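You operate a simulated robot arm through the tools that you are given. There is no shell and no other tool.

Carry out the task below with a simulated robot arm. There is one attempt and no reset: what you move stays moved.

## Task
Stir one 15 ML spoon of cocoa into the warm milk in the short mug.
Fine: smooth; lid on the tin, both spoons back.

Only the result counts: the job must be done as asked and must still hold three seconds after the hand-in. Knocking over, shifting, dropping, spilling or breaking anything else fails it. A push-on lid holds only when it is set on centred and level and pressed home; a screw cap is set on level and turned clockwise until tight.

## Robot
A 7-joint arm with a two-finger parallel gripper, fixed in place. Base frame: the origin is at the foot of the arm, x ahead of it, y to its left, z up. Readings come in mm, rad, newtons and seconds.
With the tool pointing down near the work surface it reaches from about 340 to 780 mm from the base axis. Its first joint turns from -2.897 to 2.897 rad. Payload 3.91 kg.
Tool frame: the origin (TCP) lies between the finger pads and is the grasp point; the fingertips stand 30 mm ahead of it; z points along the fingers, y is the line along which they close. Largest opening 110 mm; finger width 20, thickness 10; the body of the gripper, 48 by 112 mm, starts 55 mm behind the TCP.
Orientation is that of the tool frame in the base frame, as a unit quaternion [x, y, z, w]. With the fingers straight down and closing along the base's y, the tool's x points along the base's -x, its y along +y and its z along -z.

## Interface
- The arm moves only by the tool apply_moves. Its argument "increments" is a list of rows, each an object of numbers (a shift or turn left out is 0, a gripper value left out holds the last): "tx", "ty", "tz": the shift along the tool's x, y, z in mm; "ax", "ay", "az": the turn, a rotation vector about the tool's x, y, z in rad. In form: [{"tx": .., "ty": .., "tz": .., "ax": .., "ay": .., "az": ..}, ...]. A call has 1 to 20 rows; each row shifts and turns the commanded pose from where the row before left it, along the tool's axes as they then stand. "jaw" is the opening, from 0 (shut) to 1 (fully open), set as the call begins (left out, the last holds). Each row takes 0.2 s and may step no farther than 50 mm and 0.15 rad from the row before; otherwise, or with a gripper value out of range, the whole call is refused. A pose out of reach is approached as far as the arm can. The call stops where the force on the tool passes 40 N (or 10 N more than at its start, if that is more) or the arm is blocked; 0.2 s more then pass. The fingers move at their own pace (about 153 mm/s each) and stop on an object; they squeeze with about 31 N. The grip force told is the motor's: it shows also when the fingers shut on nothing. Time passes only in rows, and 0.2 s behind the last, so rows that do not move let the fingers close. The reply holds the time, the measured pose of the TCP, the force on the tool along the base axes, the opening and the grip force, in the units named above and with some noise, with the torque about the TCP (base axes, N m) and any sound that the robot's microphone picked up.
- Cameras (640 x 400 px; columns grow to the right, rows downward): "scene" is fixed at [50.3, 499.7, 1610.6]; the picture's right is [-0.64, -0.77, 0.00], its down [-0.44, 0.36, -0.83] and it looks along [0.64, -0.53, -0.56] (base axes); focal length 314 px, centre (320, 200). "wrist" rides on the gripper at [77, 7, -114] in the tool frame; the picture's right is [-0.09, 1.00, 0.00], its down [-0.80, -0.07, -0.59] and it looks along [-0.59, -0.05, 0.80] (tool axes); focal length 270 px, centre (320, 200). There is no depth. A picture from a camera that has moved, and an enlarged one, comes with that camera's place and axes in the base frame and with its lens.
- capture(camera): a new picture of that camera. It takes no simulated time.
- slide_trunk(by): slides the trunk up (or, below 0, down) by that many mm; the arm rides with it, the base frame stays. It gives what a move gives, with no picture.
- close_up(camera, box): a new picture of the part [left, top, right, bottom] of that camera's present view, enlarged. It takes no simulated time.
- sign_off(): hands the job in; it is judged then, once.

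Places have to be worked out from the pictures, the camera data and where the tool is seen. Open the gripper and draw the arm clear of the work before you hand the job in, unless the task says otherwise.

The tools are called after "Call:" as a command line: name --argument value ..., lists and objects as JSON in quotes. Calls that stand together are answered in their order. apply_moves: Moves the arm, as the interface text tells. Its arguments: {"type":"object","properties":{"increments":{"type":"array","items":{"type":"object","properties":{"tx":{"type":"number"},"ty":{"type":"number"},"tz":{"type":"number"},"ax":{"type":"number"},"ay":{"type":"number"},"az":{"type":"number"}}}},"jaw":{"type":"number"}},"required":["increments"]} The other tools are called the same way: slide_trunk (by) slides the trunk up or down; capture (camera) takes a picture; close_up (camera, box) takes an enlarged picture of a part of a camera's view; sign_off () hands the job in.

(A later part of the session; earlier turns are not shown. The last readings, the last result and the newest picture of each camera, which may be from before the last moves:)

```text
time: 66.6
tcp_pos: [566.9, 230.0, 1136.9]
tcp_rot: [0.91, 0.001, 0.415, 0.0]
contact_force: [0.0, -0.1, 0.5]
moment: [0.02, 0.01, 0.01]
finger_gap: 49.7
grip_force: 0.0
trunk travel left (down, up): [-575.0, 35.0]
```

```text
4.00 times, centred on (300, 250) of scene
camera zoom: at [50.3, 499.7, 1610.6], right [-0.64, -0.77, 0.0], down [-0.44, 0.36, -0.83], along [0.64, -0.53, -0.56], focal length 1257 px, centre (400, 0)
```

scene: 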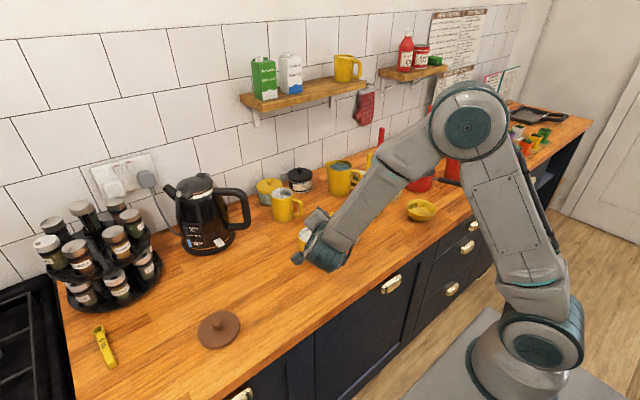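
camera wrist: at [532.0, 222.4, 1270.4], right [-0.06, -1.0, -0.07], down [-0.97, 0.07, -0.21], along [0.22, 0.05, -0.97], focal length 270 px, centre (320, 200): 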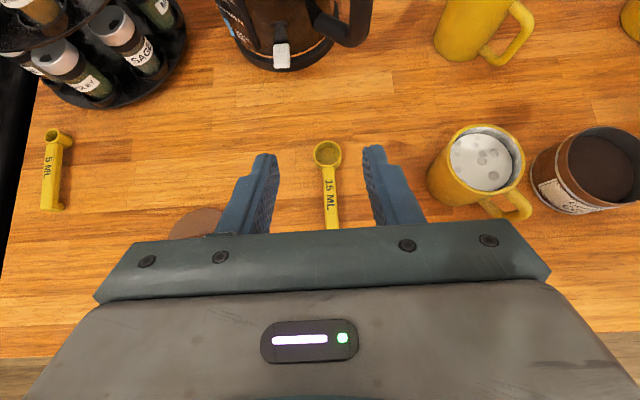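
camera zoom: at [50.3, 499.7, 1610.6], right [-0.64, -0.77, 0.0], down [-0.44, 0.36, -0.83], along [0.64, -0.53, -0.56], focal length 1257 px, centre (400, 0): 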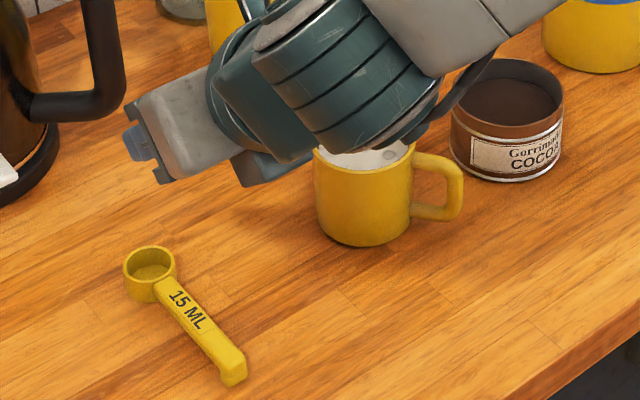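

The measure stands at (672, 226), its original place. Now I move up and across to look down on the crock from close by.

Call:
apply_moves --increments '[{"tx": 5.2, "ty": 43, "tz": -12.6}, {"tx": 5.2, "ty": 43, "tz": -12.6}, {"tx": 5.2, "ty": 43, "tz": -12.6}, {"tx": 5.2, "ty": 43, "tz": -12.6}, {"tx": 5.2, "ty": 43, "tz": -12.6}, {"tx": 5.2, "ty": 43, "tz": -12.6}, {"tx": 5.2, "ty": 43, "tz": -12.6}, {"tx": 5.2, "ty": 43, "tz": -12.6}, {"tx": 5.2, "ty": 43, "tz": -12.6}, {"tx": 5.2, "ty": 43, "tz": -12.6}, {"tx": 5.2, "ty": 43, "tz": -12.6}, {}]'

Call:
capture --camera "wrist"

Call:
close_up --camera "scene" --box '[270, 170, 410, 270]'

```text
time: 69.2
tcp_pos: [503.4, -244.7, 1275.0]
tcp_rot: [0.91, 0.001, 0.414, 0.0]
contact_force: [0.7, -0.6, 0.1]
moment: [0.01, 0.01, -0.04]
finger_gap: 49.4
grip_force: 0.0
trunk travel left (down, up): [-575.0, 35.0]
```

```text
taken
camera wrist: at [467.2, -252.8, 1408.3], right [-0.06, -1.0, -0.07], down [-0.97, 0.07, -0.21], along [0.22, 0.05, -0.97], focal length 270 px, centre (320, 200)
```

wrist: 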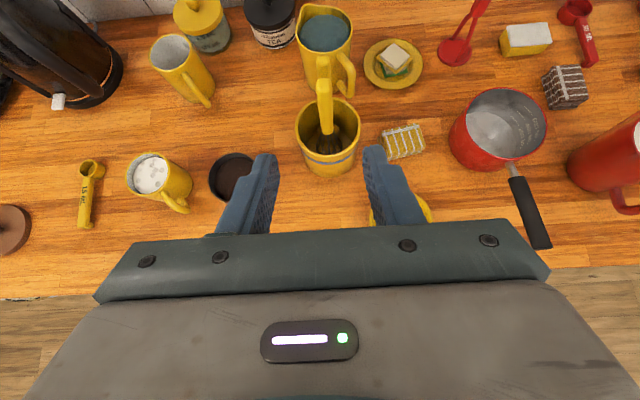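

```text
4.00 times, centred on (340, 220) of scene
camera zoom: at [50.3, 499.7, 1610.6], right [-0.64, -0.77, 0.0], down [-0.44, 0.36, -0.83], along [0.64, -0.53, -0.56], focal length 1257 px, centre (240, 120)
```

zoom: 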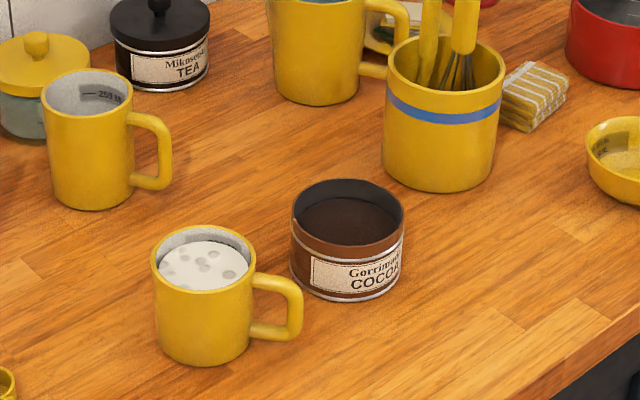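

The tin moved only about 4 mm. I zoom in on the crock utensils from here, then take a second view from the side.

Call:
close_up --camera "wrist" --box '[260, 50, 400, 190]'

Call:
apply_moves --increments '[{"ty": -45}, {"ty": -45}, {}]'

Call:
close_up --camera "wrist" --box '[330, 30, 490, 190]'

Call:
capture --camera "wrist"

```text
2.86 times, centred on (330, 120) of wrist
camera zoom: at [467.2, -252.8, 1408.3], right [-0.06, -1.0, -0.07], down [-0.97, 0.07, -0.21], along [0.22, 0.05, -0.97], focal length 772 px, centre (291, 429)
```

zoom: 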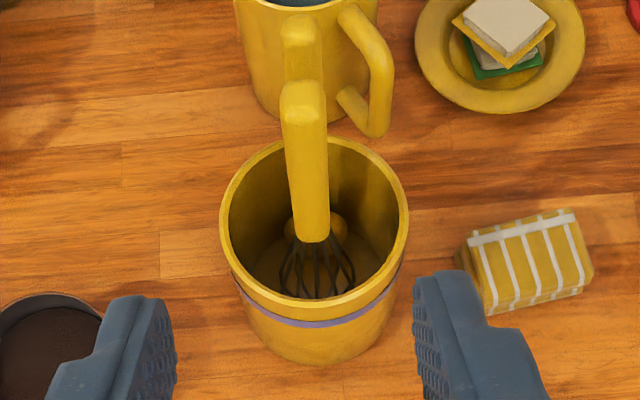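

```text
time: 70.0
tcp_pos: [500.8, -154.3, 1273.7]
tcp_rot: [0.91, 0.0, 0.414, -0.001]
contact_force: [0.7, 0.6, 0.0]
moment: [-0.02, -0.02, -0.01]
finger_gap: 49.6
grip_force: 0.0
trunk travel left (down, up): [-575.0, 35.0]
```

```text
2.50 times, centred on (410, 110) of wrist
camera zoom: at [465.1, -162.4, 1406.6], right [-0.06, -1.0, -0.07], down [-0.97, 0.07, -0.21], along [0.22, 0.05, -0.97], focal length 676 px, centre (95, 425)
```

zoom: 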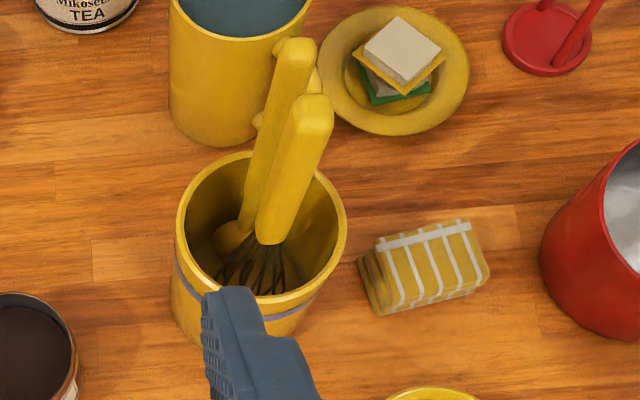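

```text
taken
camera wrist: at [465.1, -162.4, 1406.6], right [-0.06, -1.0, -0.07], down [-0.97, 0.07, -0.21], along [0.22, 0.05, -0.97], focal length 270 px, centre (320, 200)
```

wrist: 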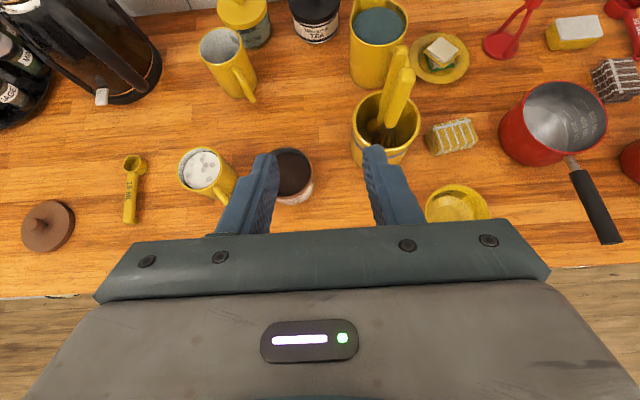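

From two views the stirring spoon's top is at about (699, -252, 1134) and the whisk's at (660, -251, 1144). I zoom closer into the crock and take a view from its other side.

Call:
close_up --camera "wrist" --box '[345, 30, 435, 170]'

Call:
apply_moves --increments '[{"ty": 45}, {"ty": 45}, {"ty": 45}, {"ty": 45}, {"ty": 20}, {}]'

Call:
capture --camera "wrist"

Call:
close_up --camera "wrist" --box '[190, 30, 290, 170]'

```text
2.86 times, centred on (390, 100) of wrist
camera zoom: at [465.1, -162.4, 1406.6], right [-0.06, -1.0, -0.07], down [-0.97, 0.07, -0.21], along [0.22, 0.05, -0.97], focal length 772 px, centre (120, 486)
```

zoom: 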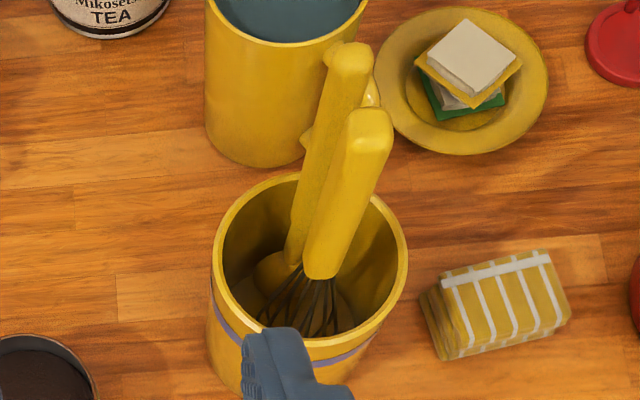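

```text
time: 71.4
tcp_pos: [501.4, -355.9, 1275.6]
tcp_rot: [0.91, 0.001, 0.414, 0.0]
contact_force: [-0.3, -0.2, 0.2]
moment: [-0.02, 0.01, -0.02]
finger_gap: 49.3
grip_force: 0.2
trunk travel left (down, up): [-575.0, 35.0]
```

```text
taken
camera wrist: at [465.7, -363.6, 1407.7], right [-0.06, -1.0, -0.07], down [-0.97, 0.07, -0.21], along [0.22, 0.05, -0.97], focal length 270 px, centre (320, 200)
```

wrist: 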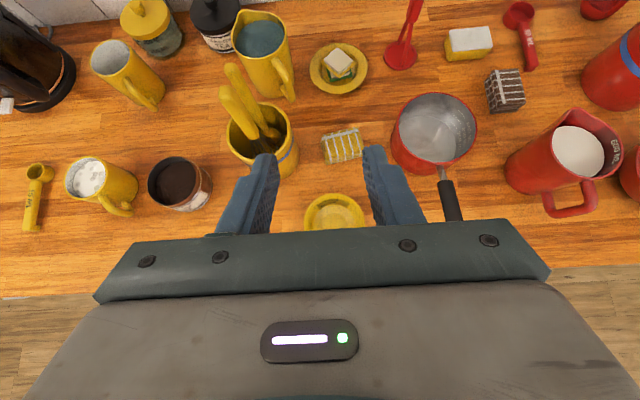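

```text
2.86 times, centred on (240, 100) of wrist
camera zoom: at [465.7, -363.6, 1407.7], right [-0.06, -1.0, -0.07], down [-0.97, 0.07, -0.21], along [0.22, 0.05, -0.97], focal length 772 px, centre (549, 486)
```

zoom: 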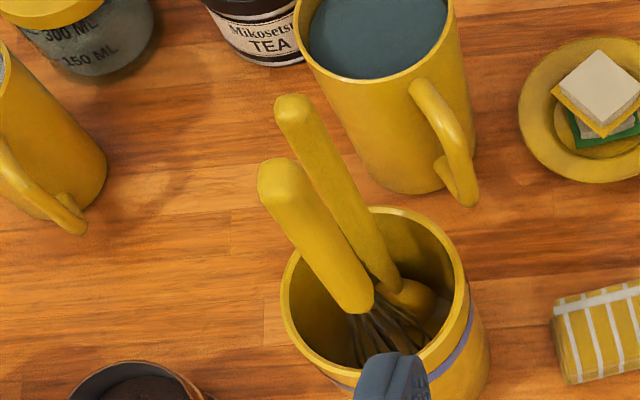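

The stirring spoon stands nearly upright: top (697, -251, 1135), bowl about 44 mm wide in y, centred near (693, -252). I turn the tool vertical and go above it, tips above both handles.

Call:
apply_moves --increments '[{"ay": -0.1425}, {"ay": -0.1425}, {"ay": -0.1425}, {"ay": -0.1425}, {"ay": -0.1425}, {"ay": -0.1425}, {"tx": 39, "ty": -20.9, "tz": 12}, {"tx": 39, "ty": -20.9, "tz": 12}, {"tx": 39, "ty": -20.9, "tz": 12}, {"tx": 39, "ty": -20.9, "tz": 12}, {"tx": 38, "ty": -20.9, "tz": 12}, {}, {}]'

Call:
capture --camera "wrist"

Call:
close_up --camera "scene" --box '[320, 90, 440, 220]'

```text
time: 74.2
tcp_pos: [686.5, -250.5, 1213.3]
tcp_rot: [1.0, 0.0, 0.0, 0.0]
contact_force: [0.2, -0.1, 0.1]
moment: [-0.03, 0.02, -0.01]
finger_gap: 49.4
grip_force: 0.0
out of reach, approached as far as the arm can: row 11
trunk travel left (down, up): [-575.0, 35.0]
```

```text
taken
camera wrist: at [762.1, -257.7, 1327.6], right [-0.09, -1.0, 0.0], down [-0.8, 0.07, 0.59], along [-0.59, 0.05, -0.8], focal length 270 px, centre (320, 200)
```

wrist: 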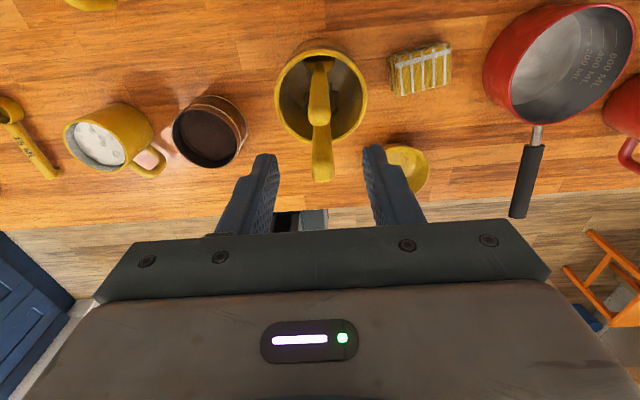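

```text
3.08 times, centred on (380, 155) of scene
camera zoom: at [50.3, 499.7, 1610.6], right [-0.64, -0.77, 0.0], down [-0.44, 0.36, -0.83], along [0.64, -0.53, -0.56], focal length 967 px, centre (135, 338)
```

zoom: 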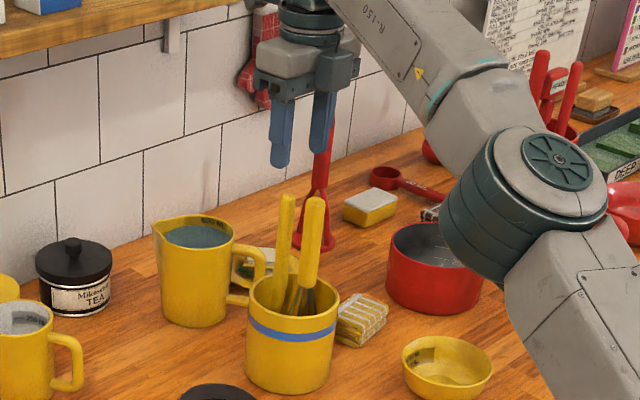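

The arm runs out of reach here (x stops at 686), so I raise the trunk to gain reach at this height.

Call:
slide_trunk --by 35

```text
time: 75.0
tcp_pos: [685.5, -250.9, 1247.6]
tcp_rot: [1.0, 0.001, 0.0, -0.001]
contact_force: [0.2, 0.5, -0.9]
moment: [-0.01, 0.01, 0.0]
finger_gap: 49.5
grip_force: 0.1
trunk travel left (down, up): [-610.0, 0.0]
```

Now I lower toward z of about 1195 and see where x settles.

Call:
apply_moves --increments '[{"tz": 20}, {"tz": 20}, {"tz": 12}, {}]'

Call:
close_up --camera "wrist" --box '[230, 30, 410, 210]'

```text
time: 76.0
tcp_pos: [685.3, -250.9, 1196.1]
tcp_rot: [1.0, 0.0, 0.001, -0.001]
contact_force: [0.5, 0.8, -0.4]
moment: [-0.01, 0.0, 0.01]
finger_gap: 49.6
grip_force: 0.1
trunk travel left (down, up): [-610.0, 0.0]
```

```text
2.22 times, centred on (320, 120) of wrist
camera zoom: at [762.1, -257.7, 1310.7], right [-0.09, -1.0, 0.0], down [-0.8, 0.07, 0.59], along [-0.59, 0.05, -0.8], focal length 601 px, centre (320, 378)
```

zoom: 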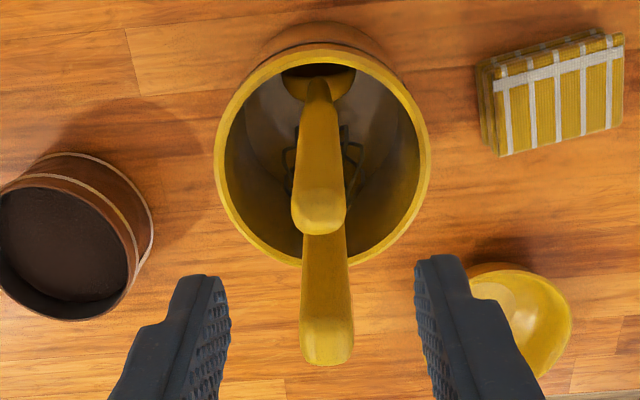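

The spoon's top is at about (694.5, -251, 1135), between the fingers in y. I shift 9 mm forward and descend around its handle.

Call:
apply_moves --increments '[{"tx": 9}, {}]'

Call:
apply_moves --increments '[{"tz": 15}, {"tz": 20}, {"tz": 20}, {}]'

Call:
capture --camera "wrist"

Call:
close_up --camera "scene" --box '[330, 110, 430, 220]'

```text
time: 76.6
tcp_pos: [694.5, -250.4, 1197.6]
tcp_rot: [1.0, 0.0, 0.0, 0.0]
contact_force: [-0.1, -0.1, 0.3]
moment: [-0.06, 0.0, 0.01]
finger_gap: 49.8
grip_force: 0.0
trunk travel left (down, up): [-610.0, 0.0]
```

```text
time: 77.6
tcp_pos: [691.9, -251.3, 1142.1]
tcp_rot: [1.0, 0.0, 0.0, 0.0]
contact_force: [0.2, -0.5, -1.0]
moment: [0.03, -0.03, -0.03]
finger_gap: 49.6
grip_force: 0.0
trunk travel left (down, up): [-610.0, 0.0]
```

```text
taken
camera wrist: at [768.9, -259.4, 1256.5], right [-0.09, -1.0, 0.0], down [-0.8, 0.07, 0.59], along [-0.59, 0.05, -0.8], focal length 270 px, centre (320, 200)
```

wrist: 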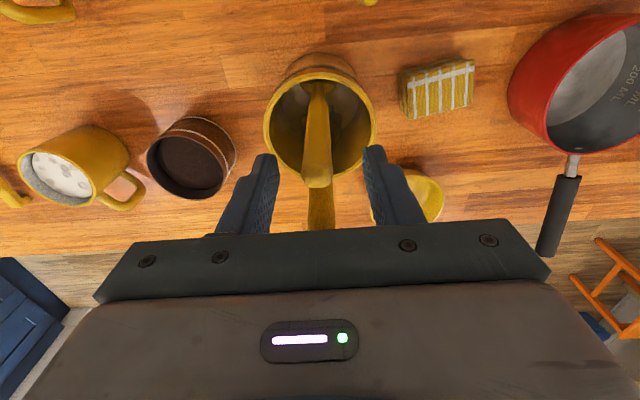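

```text
3.64 times, centred on (380, 165) of scene
camera zoom: at [50.3, 499.7, 1610.6], right [-0.64, -0.77, 0.0], down [-0.44, 0.36, -0.83], along [0.64, -0.53, -0.56], focal length 1143 px, centre (102, 327)
```

zoom: 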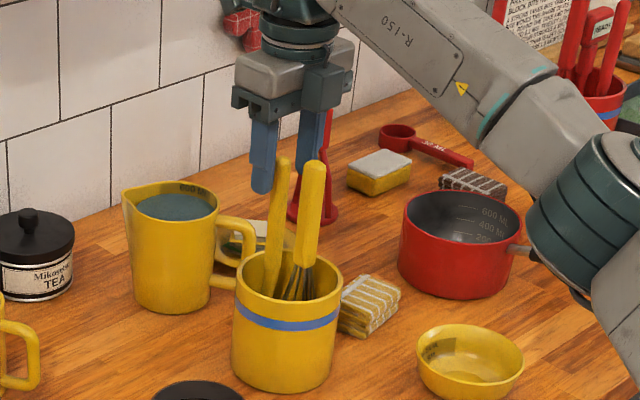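

Aligned; the handle is centred between the fingers. I descend the remaining 42 mm.

Call:
apply_moves --increments '[{"tx": 1, "tz": 15}, {"tz": 15}, {"tz": 12}, {}]'

Call:
capture --camera "wrist"

```text
time: 78.6
tcp_pos: [694.8, -251.7, 1101.1]
tcp_rot: [1.0, 0.0, 0.001, 0.0]
contact_force: [-0.3, 0.0, 0.0]
moment: [-0.04, -0.01, -0.02]
finger_gap: 49.5
grip_force: 0.0
trunk travel left (down, up): [-610.0, 0.0]
```

```text
taken
camera wrist: at [771.3, -258.0, 1214.9], right [-0.09, -1.0, 0.0], down [-0.8, 0.07, 0.59], along [-0.59, 0.05, -0.8], focal length 270 px, centre (320, 200)
```

wrist: 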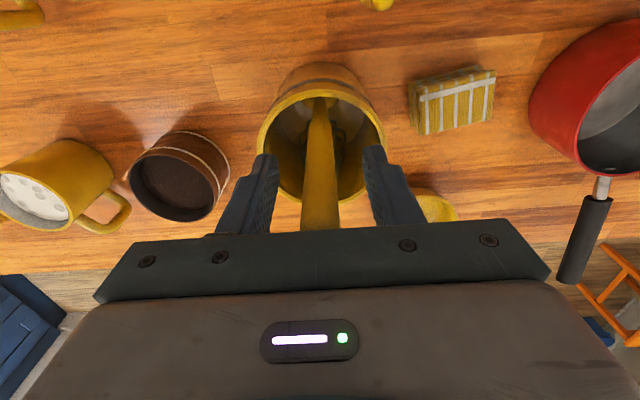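

The handle is between the fingers with no contact. I close the gripper.

Call:
apply_moves --increments '[{}, {}, {}, {}]' --jaw 0

Call:
capture --camera "wrist"

Call:
close_up --camera "scene" --box '[330, 110, 430, 220]'

```text
time: 79.6
tcp_pos: [695.2, -250.4, 1100.7]
tcp_rot: [1.0, 0.0, 0.0, 0.001]
contact_force: [-0.3, 0.2, 0.0]
moment: [0.02, -0.05, -0.02]
finger_gap: 16.5
grip_force: 31.3
trunk travel left (down, up): [-610.0, 0.0]
```

```text
taken
camera wrist: at [771.4, -258.1, 1215.0], right [-0.09, -1.0, 0.0], down [-0.8, 0.07, 0.59], along [-0.59, 0.05, -0.8], focal length 270 px, centre (320, 200)
```

wrist: 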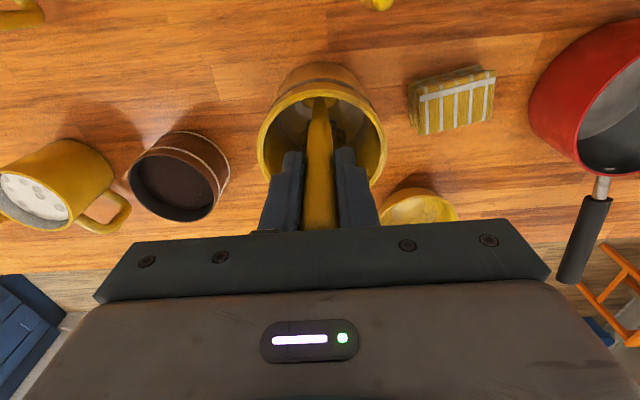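

```text
3.64 times, centred on (380, 165) of scene
camera zoom: at [50.3, 499.7, 1610.6], right [-0.64, -0.77, 0.0], down [-0.44, 0.36, -0.83], along [0.64, -0.53, -0.56], focal length 1143 px, centre (102, 327)
```

zoom: 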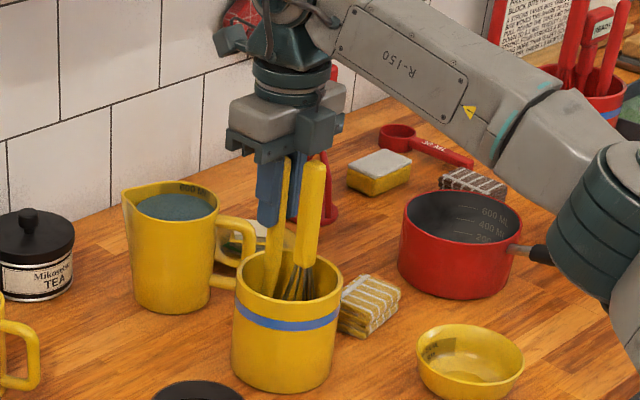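

Gripped at gap 16.5 mm, TCP (695, -251, 1101) is the put-back pose. I lift slowly straight up.

Call:
apply_moves --increments '[{"tz": -2}, {"tz": -4}, {"tz": -6}, {"tz": -8}, {"tz": -10}, {}]'

Call:
close_up --camera "scene" --box '[330, 110, 430, 220]'

Call:
capture --camera "wrist"

```text
time: 81.0
tcp_pos: [694.3, -251.4, 1129.2]
tcp_rot: [1.0, 0.001, 0.0, 0.0]
contact_force: [0.4, -0.4, -0.8]
moment: [-0.02, 0.05, 0.0]
finger_gap: 16.1
grip_force: 31.5
trunk travel left (down, up): [-610.0, 0.0]
```

```text
3.64 times, centred on (380, 165) of scene
camera zoom: at [50.3, 499.7, 1610.6], right [-0.64, -0.77, 0.0], down [-0.44, 0.36, -0.83], along [0.64, -0.53, -0.56], focal length 1143 px, centre (102, 327)
```

zoom: 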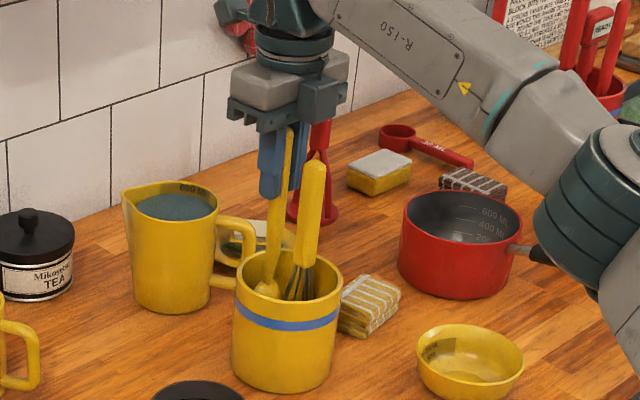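

```text
taken
camera wrist: at [772.3, -258.2, 1244.6], right [-0.09, -1.0, 0.0], down [-0.8, 0.07, 0.59], along [-0.59, 0.05, -0.8], focal length 270 px, centre (320, 200)
```

wrist: 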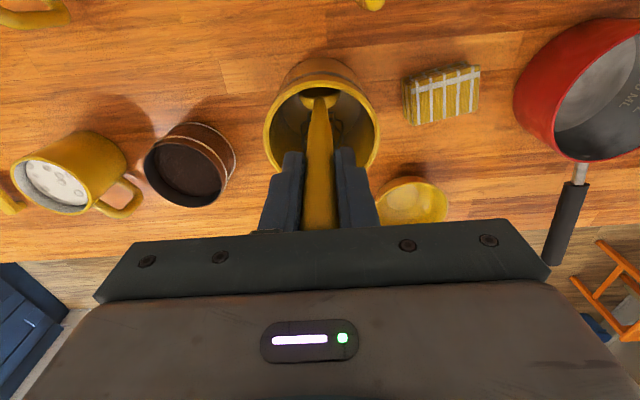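

The spoon rises cleanly, the whisk stays. I continue up to about z 1195.

Call:
apply_moves --increments '[{"tz": -12}, {"tz": -14}, {"tz": -14}, {"tz": -14}, {"tz": -12}, {}]'

Call:
close_up --camera "scene" --box '[330, 90, 430, 220]'

Call:
capture --camera "wrist"

```text
time: 82.4
tcp_pos: [695.4, -250.8, 1195.8]
tcp_rot: [1.0, 0.001, -0.001, 0.0]
contact_force: [-0.1, -0.1, -1.0]
moment: [0.0, -0.03, -0.03]
finger_gap: 16.6
grip_force: 31.0
trunk travel left (down, up): [-610.0, 0.0]
```

```text
3.08 times, centred on (380, 155) of scene
camera zoom: at [50.3, 499.7, 1610.6], right [-0.64, -0.77, 0.0], down [-0.44, 0.36, -0.83], along [0.64, -0.53, -0.56], focal length 967 px, centre (135, 338)
```

zoom: 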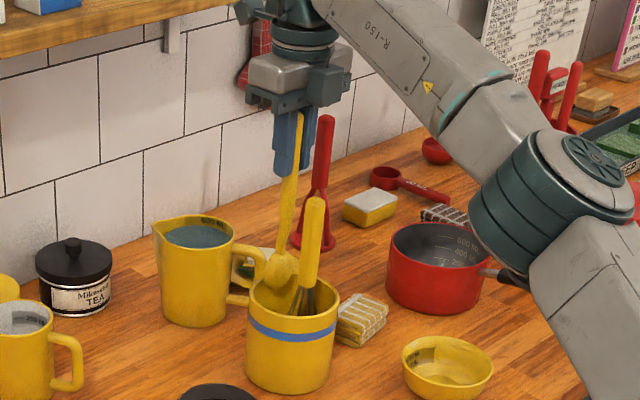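

```text
taken
camera wrist: at [771.9, -258.5, 1309.4], right [-0.09, -1.0, 0.0], down [-0.8, 0.07, 0.59], along [-0.59, 0.05, -0.8], focal length 270 px, centre (320, 200)
```

wrist: 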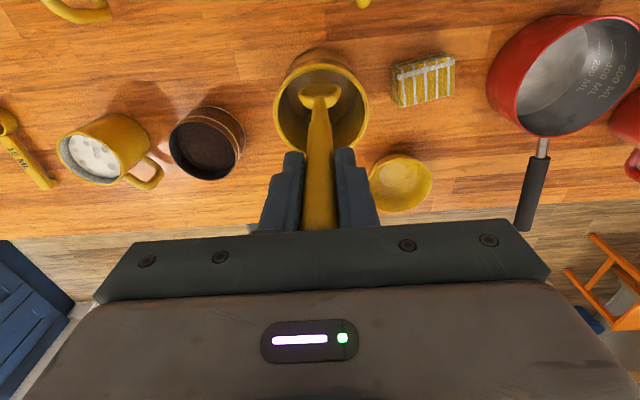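

The bowl is about to clear the rim; I lift another 20 mm in small steps and check.

Call:
apply_moves --increments '[{"tz": -8}, {"tz": -8}, {"tz": -6}, {}]'

Call:
close_up --camera "scene" --box '[350, 120, 410, 200]'

```text
time: 83.4
tcp_pos: [695.8, -250.1, 1216.6]
tcp_rot: [1.0, 0.0, 0.0, 0.0]
contact_force: [-1.1, -0.4, -1.4]
moment: [0.03, -0.02, 0.01]
finger_gap: 16.5
grip_force: 30.9
trunk travel left (down, up): [-610.0, 0.0]
```

```text
5.00 times, centred on (380, 160) of scene
camera zoom: at [50.3, 499.7, 1610.6], right [-0.64, -0.77, 0.0], down [-0.44, 0.36, -0.83], along [0.64, -0.53, -0.56], focal length 1572 px, centre (20, 400)
```

zoom: 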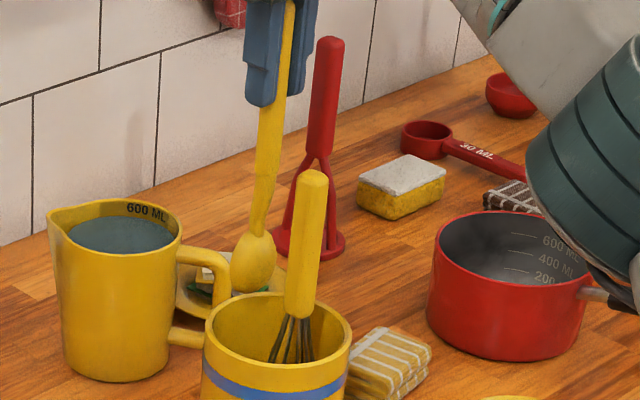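

The bowl has cleared the rim (bottom near z 1038). I carry the spoon sideways away from the crock and over to the mug.

Call:
apply_moves --increments '[{"ty": -15}, {"ty": -30}, {"ty": -40}, {"ty": -40}, {"tx": -14, "ty": -38}, {"tx": -14, "ty": -38}, {"tx": -14, "ty": -38}, {"tx": -14, "ty": -38}, {"tx": -14, "ty": -30}, {}, {}]'

Call:
capture --camera "wrist"

Call:
close_up --camera "scene" --box '[250, 130, 410, 270]'

```text
time: 85.8
tcp_pos: [626.1, 53.7, 1219.1]
tcp_rot: [1.0, -0.001, 0.0, 0.0]
contact_force: [-0.8, -0.8, 0.0]
moment: [0.02, 0.0, 0.0]
finger_gap: 16.4
grip_force: 31.0
trunk travel left (down, up): [-610.0, 0.0]
```

```text
taken
camera wrist: at [703.7, 46.6, 1333.1], right [-0.09, -1.0, 0.0], down [-0.8, 0.07, 0.59], along [-0.59, 0.05, -0.8], focal length 270 px, centre (320, 200)
```

wrist: 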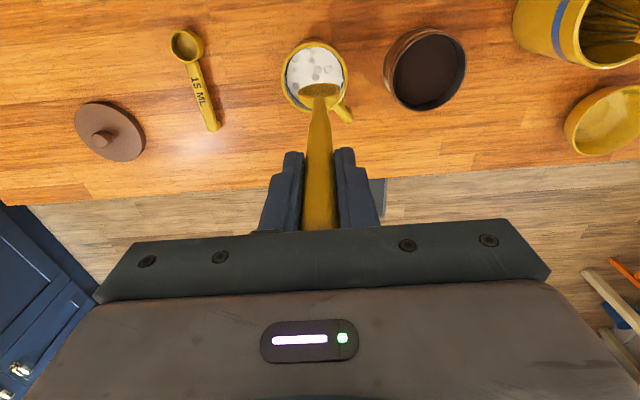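

```text
2.86 times, centred on (330, 200) of scene
camera zoom: at [50.3, 499.7, 1610.6], right [-0.64, -0.77, 0.0], down [-0.44, 0.36, -0.83], along [0.64, -0.53, -0.56], focal length 898 px, centre (291, 200)
```

zoom: 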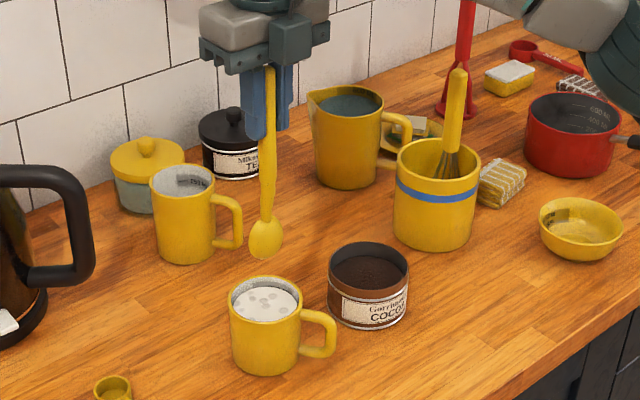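

The spoon hangs over the mug. I zoom in to align its bowl with the mug opening.

Call:
close_up --camera "wrist" --box '[260, 30, 380, 150]'

Call:
close_up --camera "scene" --box '[290, 180, 360, 270]'

```text
3.33 times, centred on (320, 90) of wrist
camera zoom: at [703.7, 46.6, 1333.1], right [-0.09, -1.0, 0.0], down [-0.8, 0.07, 0.59], along [-0.59, 0.05, -0.8], focal length 901 px, centre (320, 567)
```

zoom: 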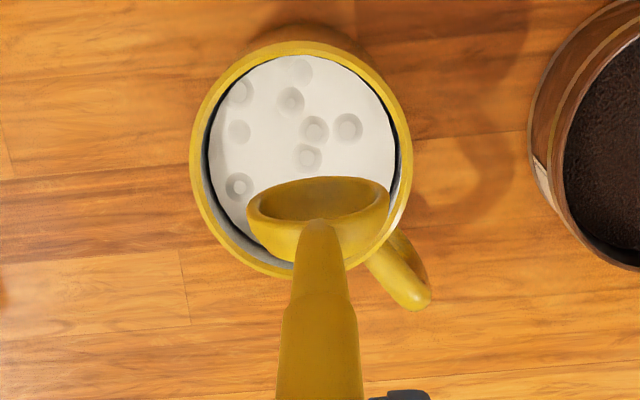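

```text
4.44 times, centred on (325, 225) of scene
camera zoom: at [50.3, 499.7, 1610.6], right [-0.64, -0.77, 0.0], down [-0.44, 0.36, -0.83], along [0.64, -0.53, -0.56], focal length 1397 px, centre (298, 89)
```

zoom: 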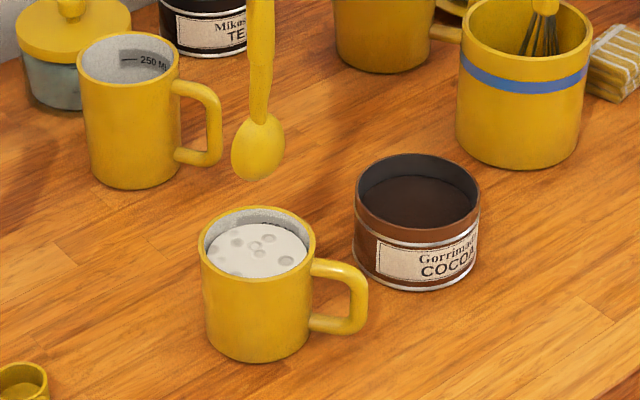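

The bowl is ~42 mm wide and faces ±x; mug centre is about (626, 59.5). I align the spoon and lower it into the mug, slowing as it enters the milk.

Call:
apply_moves --increments '[{"tx": -1.5, "ty": -5.5}, {"tz": 20}, {"tz": 20}, {}]'

Call:
close_up --camera "wrist" --box '[240, 30, 400, 170]'

Call:
close_up --camera "scene" --box '[280, 170, 360, 270]'

```text
time: 86.8
tcp_pos: [624.1, 59.7, 1176.7]
tcp_rot: [1.0, 0.0, -0.001, 0.0]
contact_force: [-0.2, 1.0, 0.0]
moment: [0.05, 0.0, 0.01]
finger_gap: 16.3
grip_force: 31.1
trunk travel left (down, up): [-610.0, 0.0]
```

```text
2.86 times, centred on (320, 100) of wrist
camera zoom: at [701.0, 52.9, 1290.7], right [-0.09, -1.0, 0.0], down [-0.8, 0.07, 0.59], along [-0.59, 0.05, -0.8], focal length 772 px, centre (320, 486)
```

zoom: 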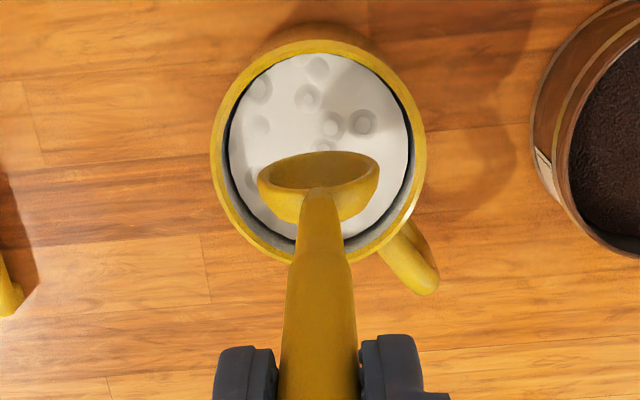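

```text
4.00 times, centred on (320, 220) of scene
camera zoom: at [50.3, 499.7, 1610.6], right [-0.64, -0.77, 0.0], down [-0.44, 0.36, -0.83], along [0.64, -0.53, -0.56], focal length 1257 px, centre (320, 120)
```

zoom: 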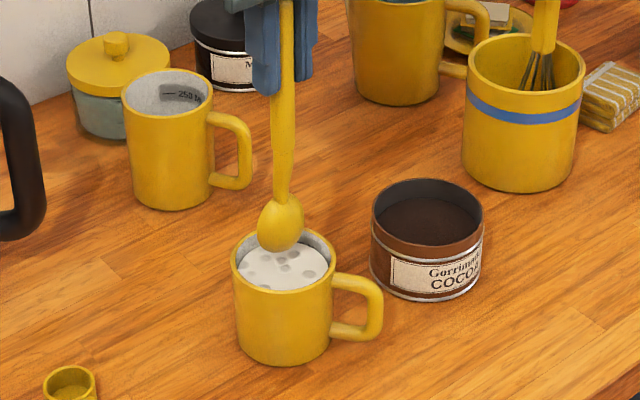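

Centred in y; I shift 3 mm in x and lower the spoon into the milk slowly.

Call:
apply_moves --increments '[{"tx": 3, "tz": 10}, {"tz": 10}, {"tz": 10}, {"tz": 10}, {"tz": 8}, {"tz": 8}, {"tz": 7}, {}]'

Call:
close_up --camera "wrist" --box '[240, 30, 400, 170]'

Call:
close_up --camera "scene" --box '[280, 170, 360, 270]'

```text
time: 88.6
tcp_pos: [627.2, 64.1, 1111.6]
tcp_rot: [1.0, 0.0, 0.0, 0.0]
contact_force: [-0.8, -0.2, -0.5]
moment: [-0.02, -0.03, 0.0]
finger_gap: 16.3
grip_force: 30.9
trunk travel left (down, up): [-610.0, 0.0]
```

```text
2.86 times, centred on (320, 100) of wrist
camera zoom: at [703.9, 56.3, 1227.1], right [-0.09, -1.0, 0.0], down [-0.8, 0.07, 0.59], along [-0.59, 0.05, -0.8], focal length 772 px, centre (320, 486)
```

zoom: 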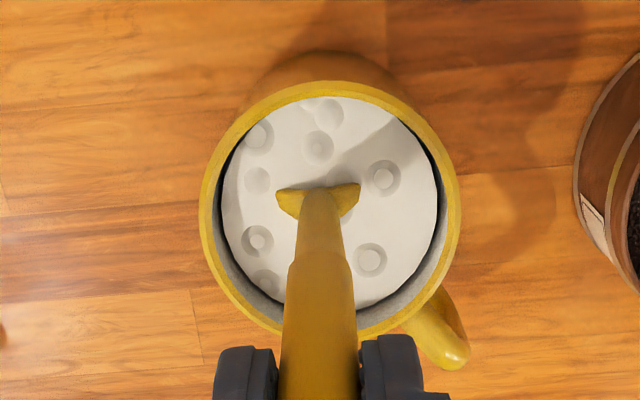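

```text
4.00 times, centred on (320, 220) of scene
camera zoom: at [50.3, 499.7, 1610.6], right [-0.64, -0.77, 0.0], down [-0.44, 0.36, -0.83], along [0.64, -0.53, -0.56], focal length 1257 px, centre (320, 120)
```

zoom: 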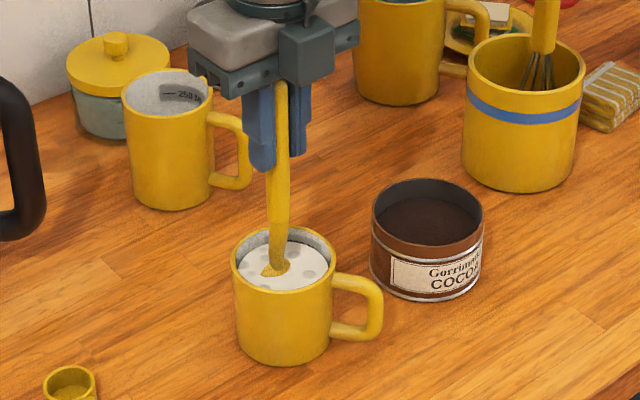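

The spoon is in the milk without touching. I re-centre by 4 mm, lower slightly and begin stirring with two gentle turns (±12 mm in x, ±7 mm in y).

Call:
apply_moves --increments '[{"tx": 0.8, "ty": 4.6, "tz": 4}, {"tx": 6}, {"tx": 6}, {"tx": -3.5, "ty": -5}, {"tx": -8.5, "ty": -2}, {"tx": -8.5, "ty": 2}, {"tx": -3.5, "ty": 5}, {"tx": 3.5, "ty": 5}, {"tx": 8.5, "ty": 2}, {"tx": 8.5, "ty": -2}, {"tx": 3.5, "ty": -5}, {"tx": -3.5, "ty": -5}, {"tx": -8.5, "ty": -2}, {"tx": -8.5, "ty": 2}, {"tx": -3.5, "ty": 5}, {"tx": 3.5, "ty": 5}, {"tx": 8.5, "ty": 2}, {"tx": 8.5, "ty": -2}, {"tx": 3.5, "ty": -5}]'

Call:
close_up --camera "wrist" --box '[240, 30, 400, 170]'

Call:
close_up --camera "scene" --box '[280, 170, 360, 270]'

```text
time: 92.6
tcp_pos: [638.8, 56.4, 1110.6]
tcp_rot: [1.0, 0.002, 0.001, 0.0]
contact_force: [0.1, 0.1, -0.7]
moment: [0.04, 0.01, -0.02]
finger_gap: 16.5
grip_force: 30.8
trunk travel left (down, up): [-610.0, 0.0]
```

```text
2.86 times, centred on (320, 100) of wrist
camera zoom: at [716.5, 50.1, 1224.9], right [-0.09, -1.0, 0.0], down [-0.8, 0.07, 0.59], along [-0.59, 0.05, -0.8], focal length 772 px, centre (320, 486)
```

zoom: 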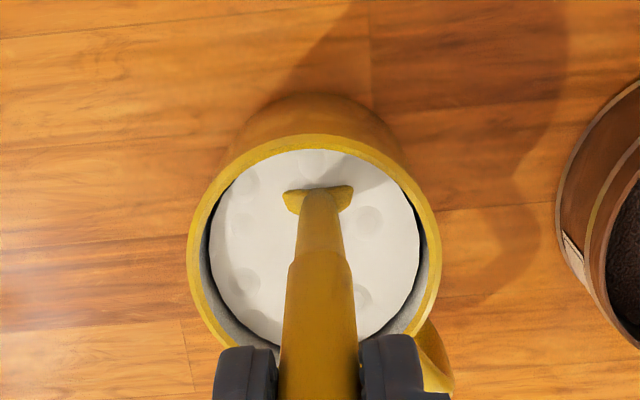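

```text
4.00 times, centred on (320, 220) of scene
camera zoom: at [50.3, 499.7, 1610.6], right [-0.64, -0.77, 0.0], down [-0.44, 0.36, -0.83], along [0.64, -0.53, -0.56], focal length 1257 px, centre (320, 120)
```

zoom: 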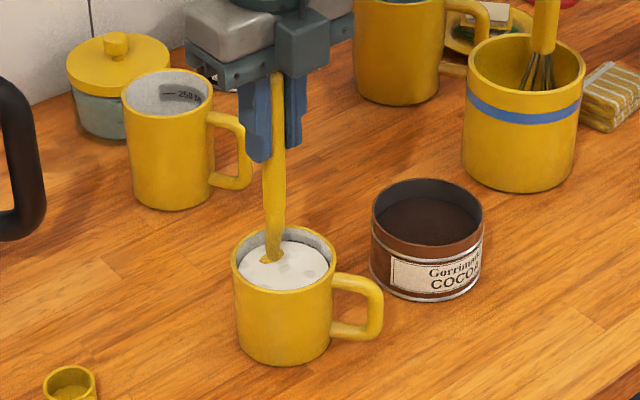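

The lumps are clearly fading, so stirring works. I continue with more turns.

Call:
apply_moves --increments '[{"tx": -3.5, "ty": -7}, {"tx": -8.5, "ty": -2}, {"tx": -8.5, "ty": 2}, {"tx": -3.5, "ty": 5}, {"tx": 3.5, "ty": 5}, {"tx": 8.5, "ty": 2}, {"tx": 8.5, "ty": -2}, {"tx": 3.5, "ty": -5}, {"tx": -3.5, "ty": -5}, {"tx": -8.5, "ty": -2}, {"tx": -8.5, "ty": 2}, {"tx": -3.5, "ty": 5}, {"tx": 3.5, "ty": 5}, {"tx": 8.5, "ty": 2}, {"tx": 8.5, "ty": -2}, {"tx": 3.5, "ty": -5}]'

Call:
close_up --camera "wrist" --box '[240, 30, 400, 170]'

Call:
apply_moves --increments '[{"tx": -3.5, "ty": -5}, {"tx": -8.5, "ty": -2}, {"tx": -8.5, "ty": 2}, {"tx": -3.5, "ty": 5}, {"tx": 3.5, "ty": 5}, {"tx": 8.5, "ty": 2}, {"tx": 8.5, "ty": -2}, {"tx": 3.5, "ty": -5}, {"tx": -3.5, "ty": -5}, {"tx": -8.5, "ty": -2}, {"tx": -8.5, "ty": 2}, {"tx": -3.5, "ty": 5}, {"tx": 3.5, "ty": 5}, {"tx": 8.5, "ty": 2}, {"tx": 8.5, "ty": -2}, {"tx": 3.5, "ty": -5}]'

Call:
close_up --camera "wrist" --box '[240, 30, 400, 170]'

Call:
close_up --camera "scene" --box '[280, 170, 360, 270]'

```text
time: 96.0
tcp_pos: [636.6, 58.8, 1110.2]
tcp_rot: [1.0, 0.001, 0.0, 0.0]
contact_force: [-1.2, 0.7, -0.9]
moment: [-0.01, 0.0, 0.05]
finger_gap: 16.4
grip_force: 31.2
trunk travel left (down, up): [-610.0, 0.0]
```

```text
2.86 times, centred on (320, 100) of wrist
camera zoom: at [715.0, 51.7, 1224.9], right [-0.09, -1.0, 0.0], down [-0.8, 0.07, 0.59], along [-0.59, 0.05, -0.8], focal length 772 px, centre (320, 486)
```

zoom: 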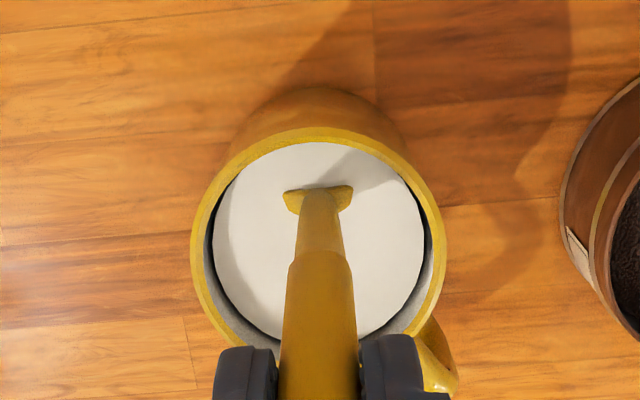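

```text
time: 99.4
tcp_pos: [638.9, 60.9, 1111.3]
tcp_rot: [1.0, 0.001, -0.001, -0.001]
contact_force: [-0.4, 0.4, -0.7]
moment: [0.03, 0.02, -0.02]
finger_gap: 16.3
grip_force: 30.7
trunk travel left (down, up): [-610.0, 0.0]
```

```text
2.86 times, centred on (320, 100) of wrist
camera zoom: at [716.0, 53.3, 1225.3], right [-0.09, -1.0, 0.0], down [-0.8, 0.07, 0.59], along [-0.59, 0.05, -0.8], focal length 772 px, centre (320, 486)
```

zoom: 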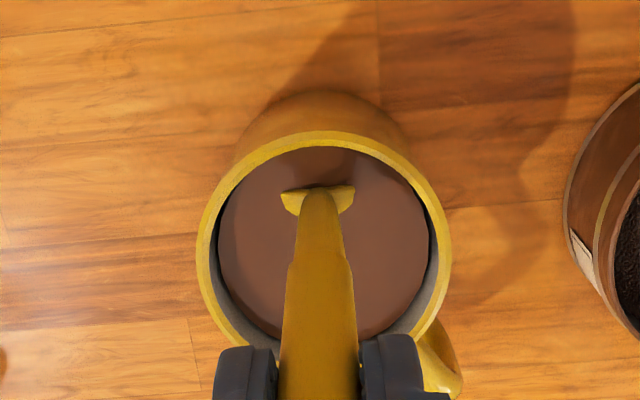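

```text
4.00 times, centred on (320, 220) of scene
camera zoom: at [50.3, 499.7, 1610.6], right [-0.64, -0.77, 0.0], down [-0.44, 0.36, -0.83], along [0.64, -0.53, -0.56], focal length 1257 px, centre (320, 120)
```

zoom: 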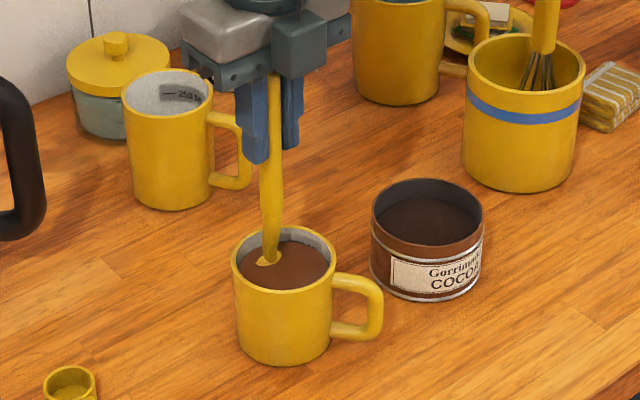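

The drink has turned a uniform chocolate brown. I do one more turn for safety, return to the centre, then lift the spoon slowly and pause to let it drip over the mug.

Call:
apply_moves --increments '[{"tx": -3.5, "ty": -5}, {"tx": -8.5, "ty": -2}, {"tx": -8.5, "ty": 2}, {"tx": -3.5, "ty": 5}, {"tx": 3.5, "ty": 5}, {"tx": 8.5, "ty": 2}, {"tx": 8.5, "ty": -2}, {"tx": 3.5, "ty": -5}, {"tx": -6}, {"tx": -6}, {"tz": -5}, {"tz": -8}, {"tz": -8}, {"tz": -8}, {"tz": -8}, {"tz": -8}, {"tz": -8}, {}, {}, {}]'

Call:
close_up --camera "wrist" --box '[240, 30, 400, 170]'

Call:
close_up --camera "scene" --box '[280, 170, 360, 270]'

```text
time: 103.6
tcp_pos: [625.5, 58.2, 1163.3]
tcp_rot: [1.0, 0.001, -0.001, 0.0]
contact_force: [-0.6, -0.8, -0.5]
moment: [0.01, -0.01, 0.02]
finger_gap: 16.7
grip_force: 31.5
trunk travel left (down, up): [-610.0, 0.0]
```

```text
2.86 times, centred on (320, 100) of wrist
camera zoom: at [703.7, 51.6, 1277.6], right [-0.09, -1.0, 0.0], down [-0.8, 0.07, 0.59], along [-0.59, 0.05, -0.8], focal length 772 px, centre (320, 486)
```

zoom: 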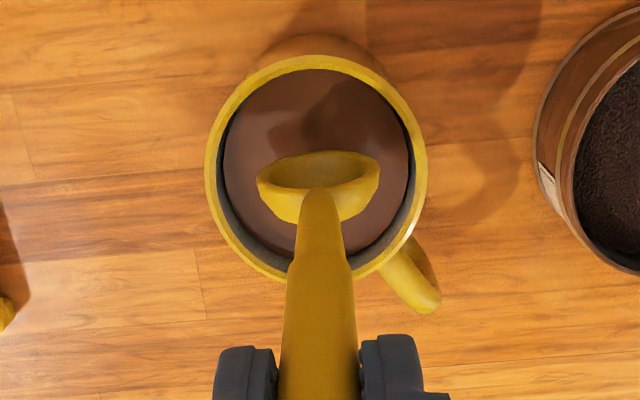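

```text
4.00 times, centred on (320, 220) of scene
camera zoom: at [50.3, 499.7, 1610.6], right [-0.64, -0.77, 0.0], down [-0.44, 0.36, -0.83], along [0.64, -0.53, -0.56], focal length 1257 px, centre (320, 120)
```

zoom: 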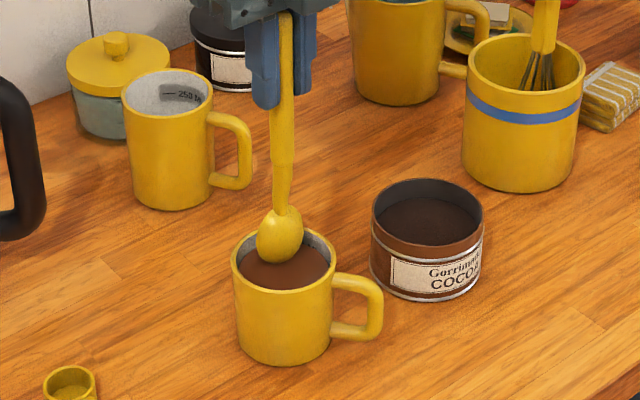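

Smooth chocolate, and the spoon drips nothing visible. I wait a little more, lift further and carry the spoon back beside the crock along the same path.

Call:
apply_moves --increments '[{}, {}, {}, {"tz": -12}, {"tz": -15}, {"tz": -15}, {"tz": -13}, {}, {}]'

Call:
apply_moves --increments '[{"tx": 7, "ty": 20}, {"tx": 14, "ty": 36}, {"tx": 14, "ty": 36}, {"tx": 14, "ty": 36}, {"tx": 14, "ty": 36}, {"tx": 6.5, "ty": 25}, {"ty": 35}, {"ty": 35}, {"ty": 25}, {}, {}]'

Call:
capture --camera "wrist"

Call:
close_up --camera "scene" --box '[330, 90, 430, 220]'

```text
time: 105.6
tcp_pos: [628.5, 60.8, 1218.4]
tcp_rot: [1.0, 0.002, 0.0, 0.0]
contact_force: [0.7, 0.5, 0.1]
moment: [0.0, -0.01, 0.02]
finger_gap: 16.5
grip_force: 30.9
trunk travel left (down, up): [-610.0, 0.0]
```

```text
time: 108.0
tcp_pos: [698.4, -223.8, 1220.5]
tcp_rot: [1.0, 0.001, 0.0, -0.001]
contact_force: [-0.7, 0.4, -0.4]
moment: [-0.01, 0.03, 0.01]
finger_gap: 16.4
grip_force: 30.3
trunk travel left (down, up): [-610.0, 0.0]
```

```text
taken
camera wrist: at [775.8, -231.1, 1333.6], right [-0.09, -1.0, 0.0], down [-0.8, 0.07, 0.59], along [-0.59, 0.05, -0.8], focal length 270 px, centre (320, 200)
```

wrist: 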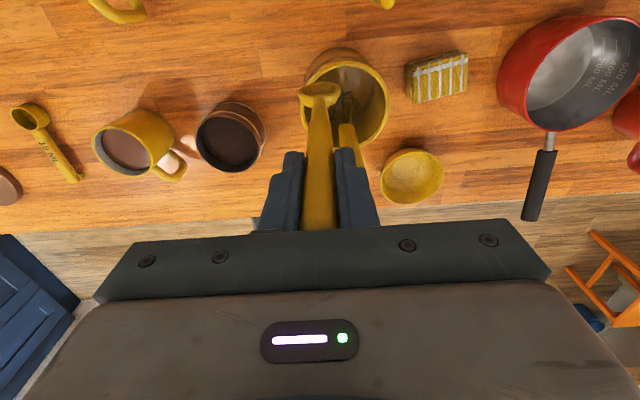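

```text
3.08 times, centred on (380, 155) of scene
camera zoom: at [50.3, 499.7, 1610.6], right [-0.64, -0.77, 0.0], down [-0.44, 0.36, -0.83], along [0.64, -0.53, -0.56], focal length 967 px, centre (135, 338)
```

zoom: 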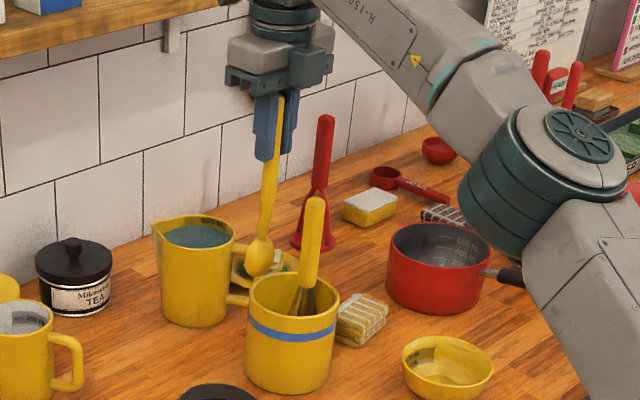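

I shift the last 27 mm in y (and -3 mm in x) to the lift-out position and verify.

Call:
apply_moves --increments '[{"tx": -1.5, "ty": 13}, {"tx": -1.5, "ty": 14}, {}, {}]'

Call:
close_up --camera "wrist" --box '[240, 30, 400, 170]'

Call:
close_up --camera "scene" --box '[350, 120, 410, 200]'

```text
time: 109.0
tcp_pos: [695.3, -251.9, 1217.9]
tcp_rot: [1.0, 0.0, 0.0, -0.001]
contact_force: [0.0, 0.0, -1.5]
moment: [0.02, 0.02, -0.03]
finger_gap: 16.6
grip_force: 31.2
trunk travel left (down, up): [-610.0, 0.0]
```

```text
2.86 times, centred on (320, 100) of wrist
camera zoom: at [772.4, -258.8, 1332.0], right [-0.09, -1.0, 0.0], down [-0.8, 0.07, 0.59], along [-0.59, 0.05, -0.8], focal length 772 px, centre (320, 486)
```

zoom: 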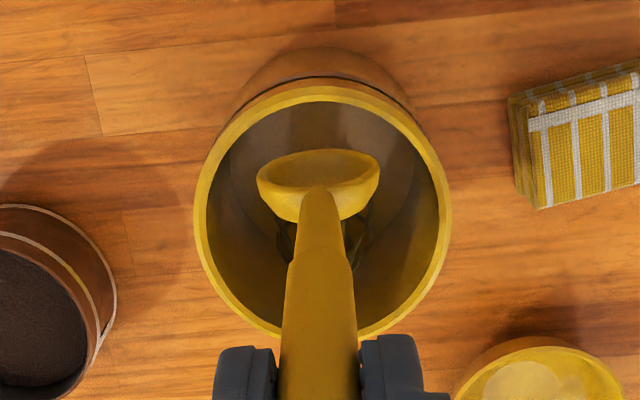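

```text
5.00 times, centred on (380, 160) of scene
camera zoom: at [50.3, 499.7, 1610.6], right [-0.64, -0.77, 0.0], down [-0.44, 0.36, -0.83], along [0.64, -0.53, -0.56], focal length 1572 px, centre (20, 400)
```

zoom: 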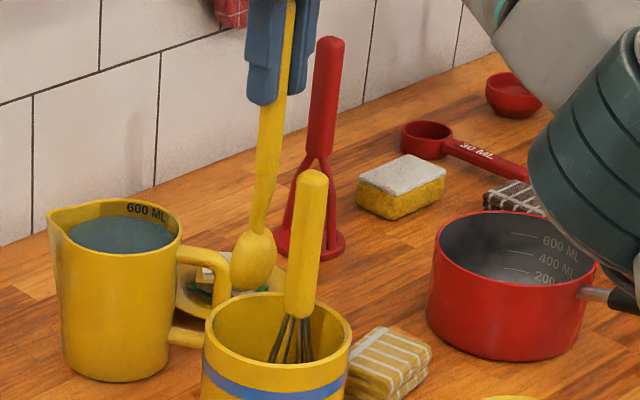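

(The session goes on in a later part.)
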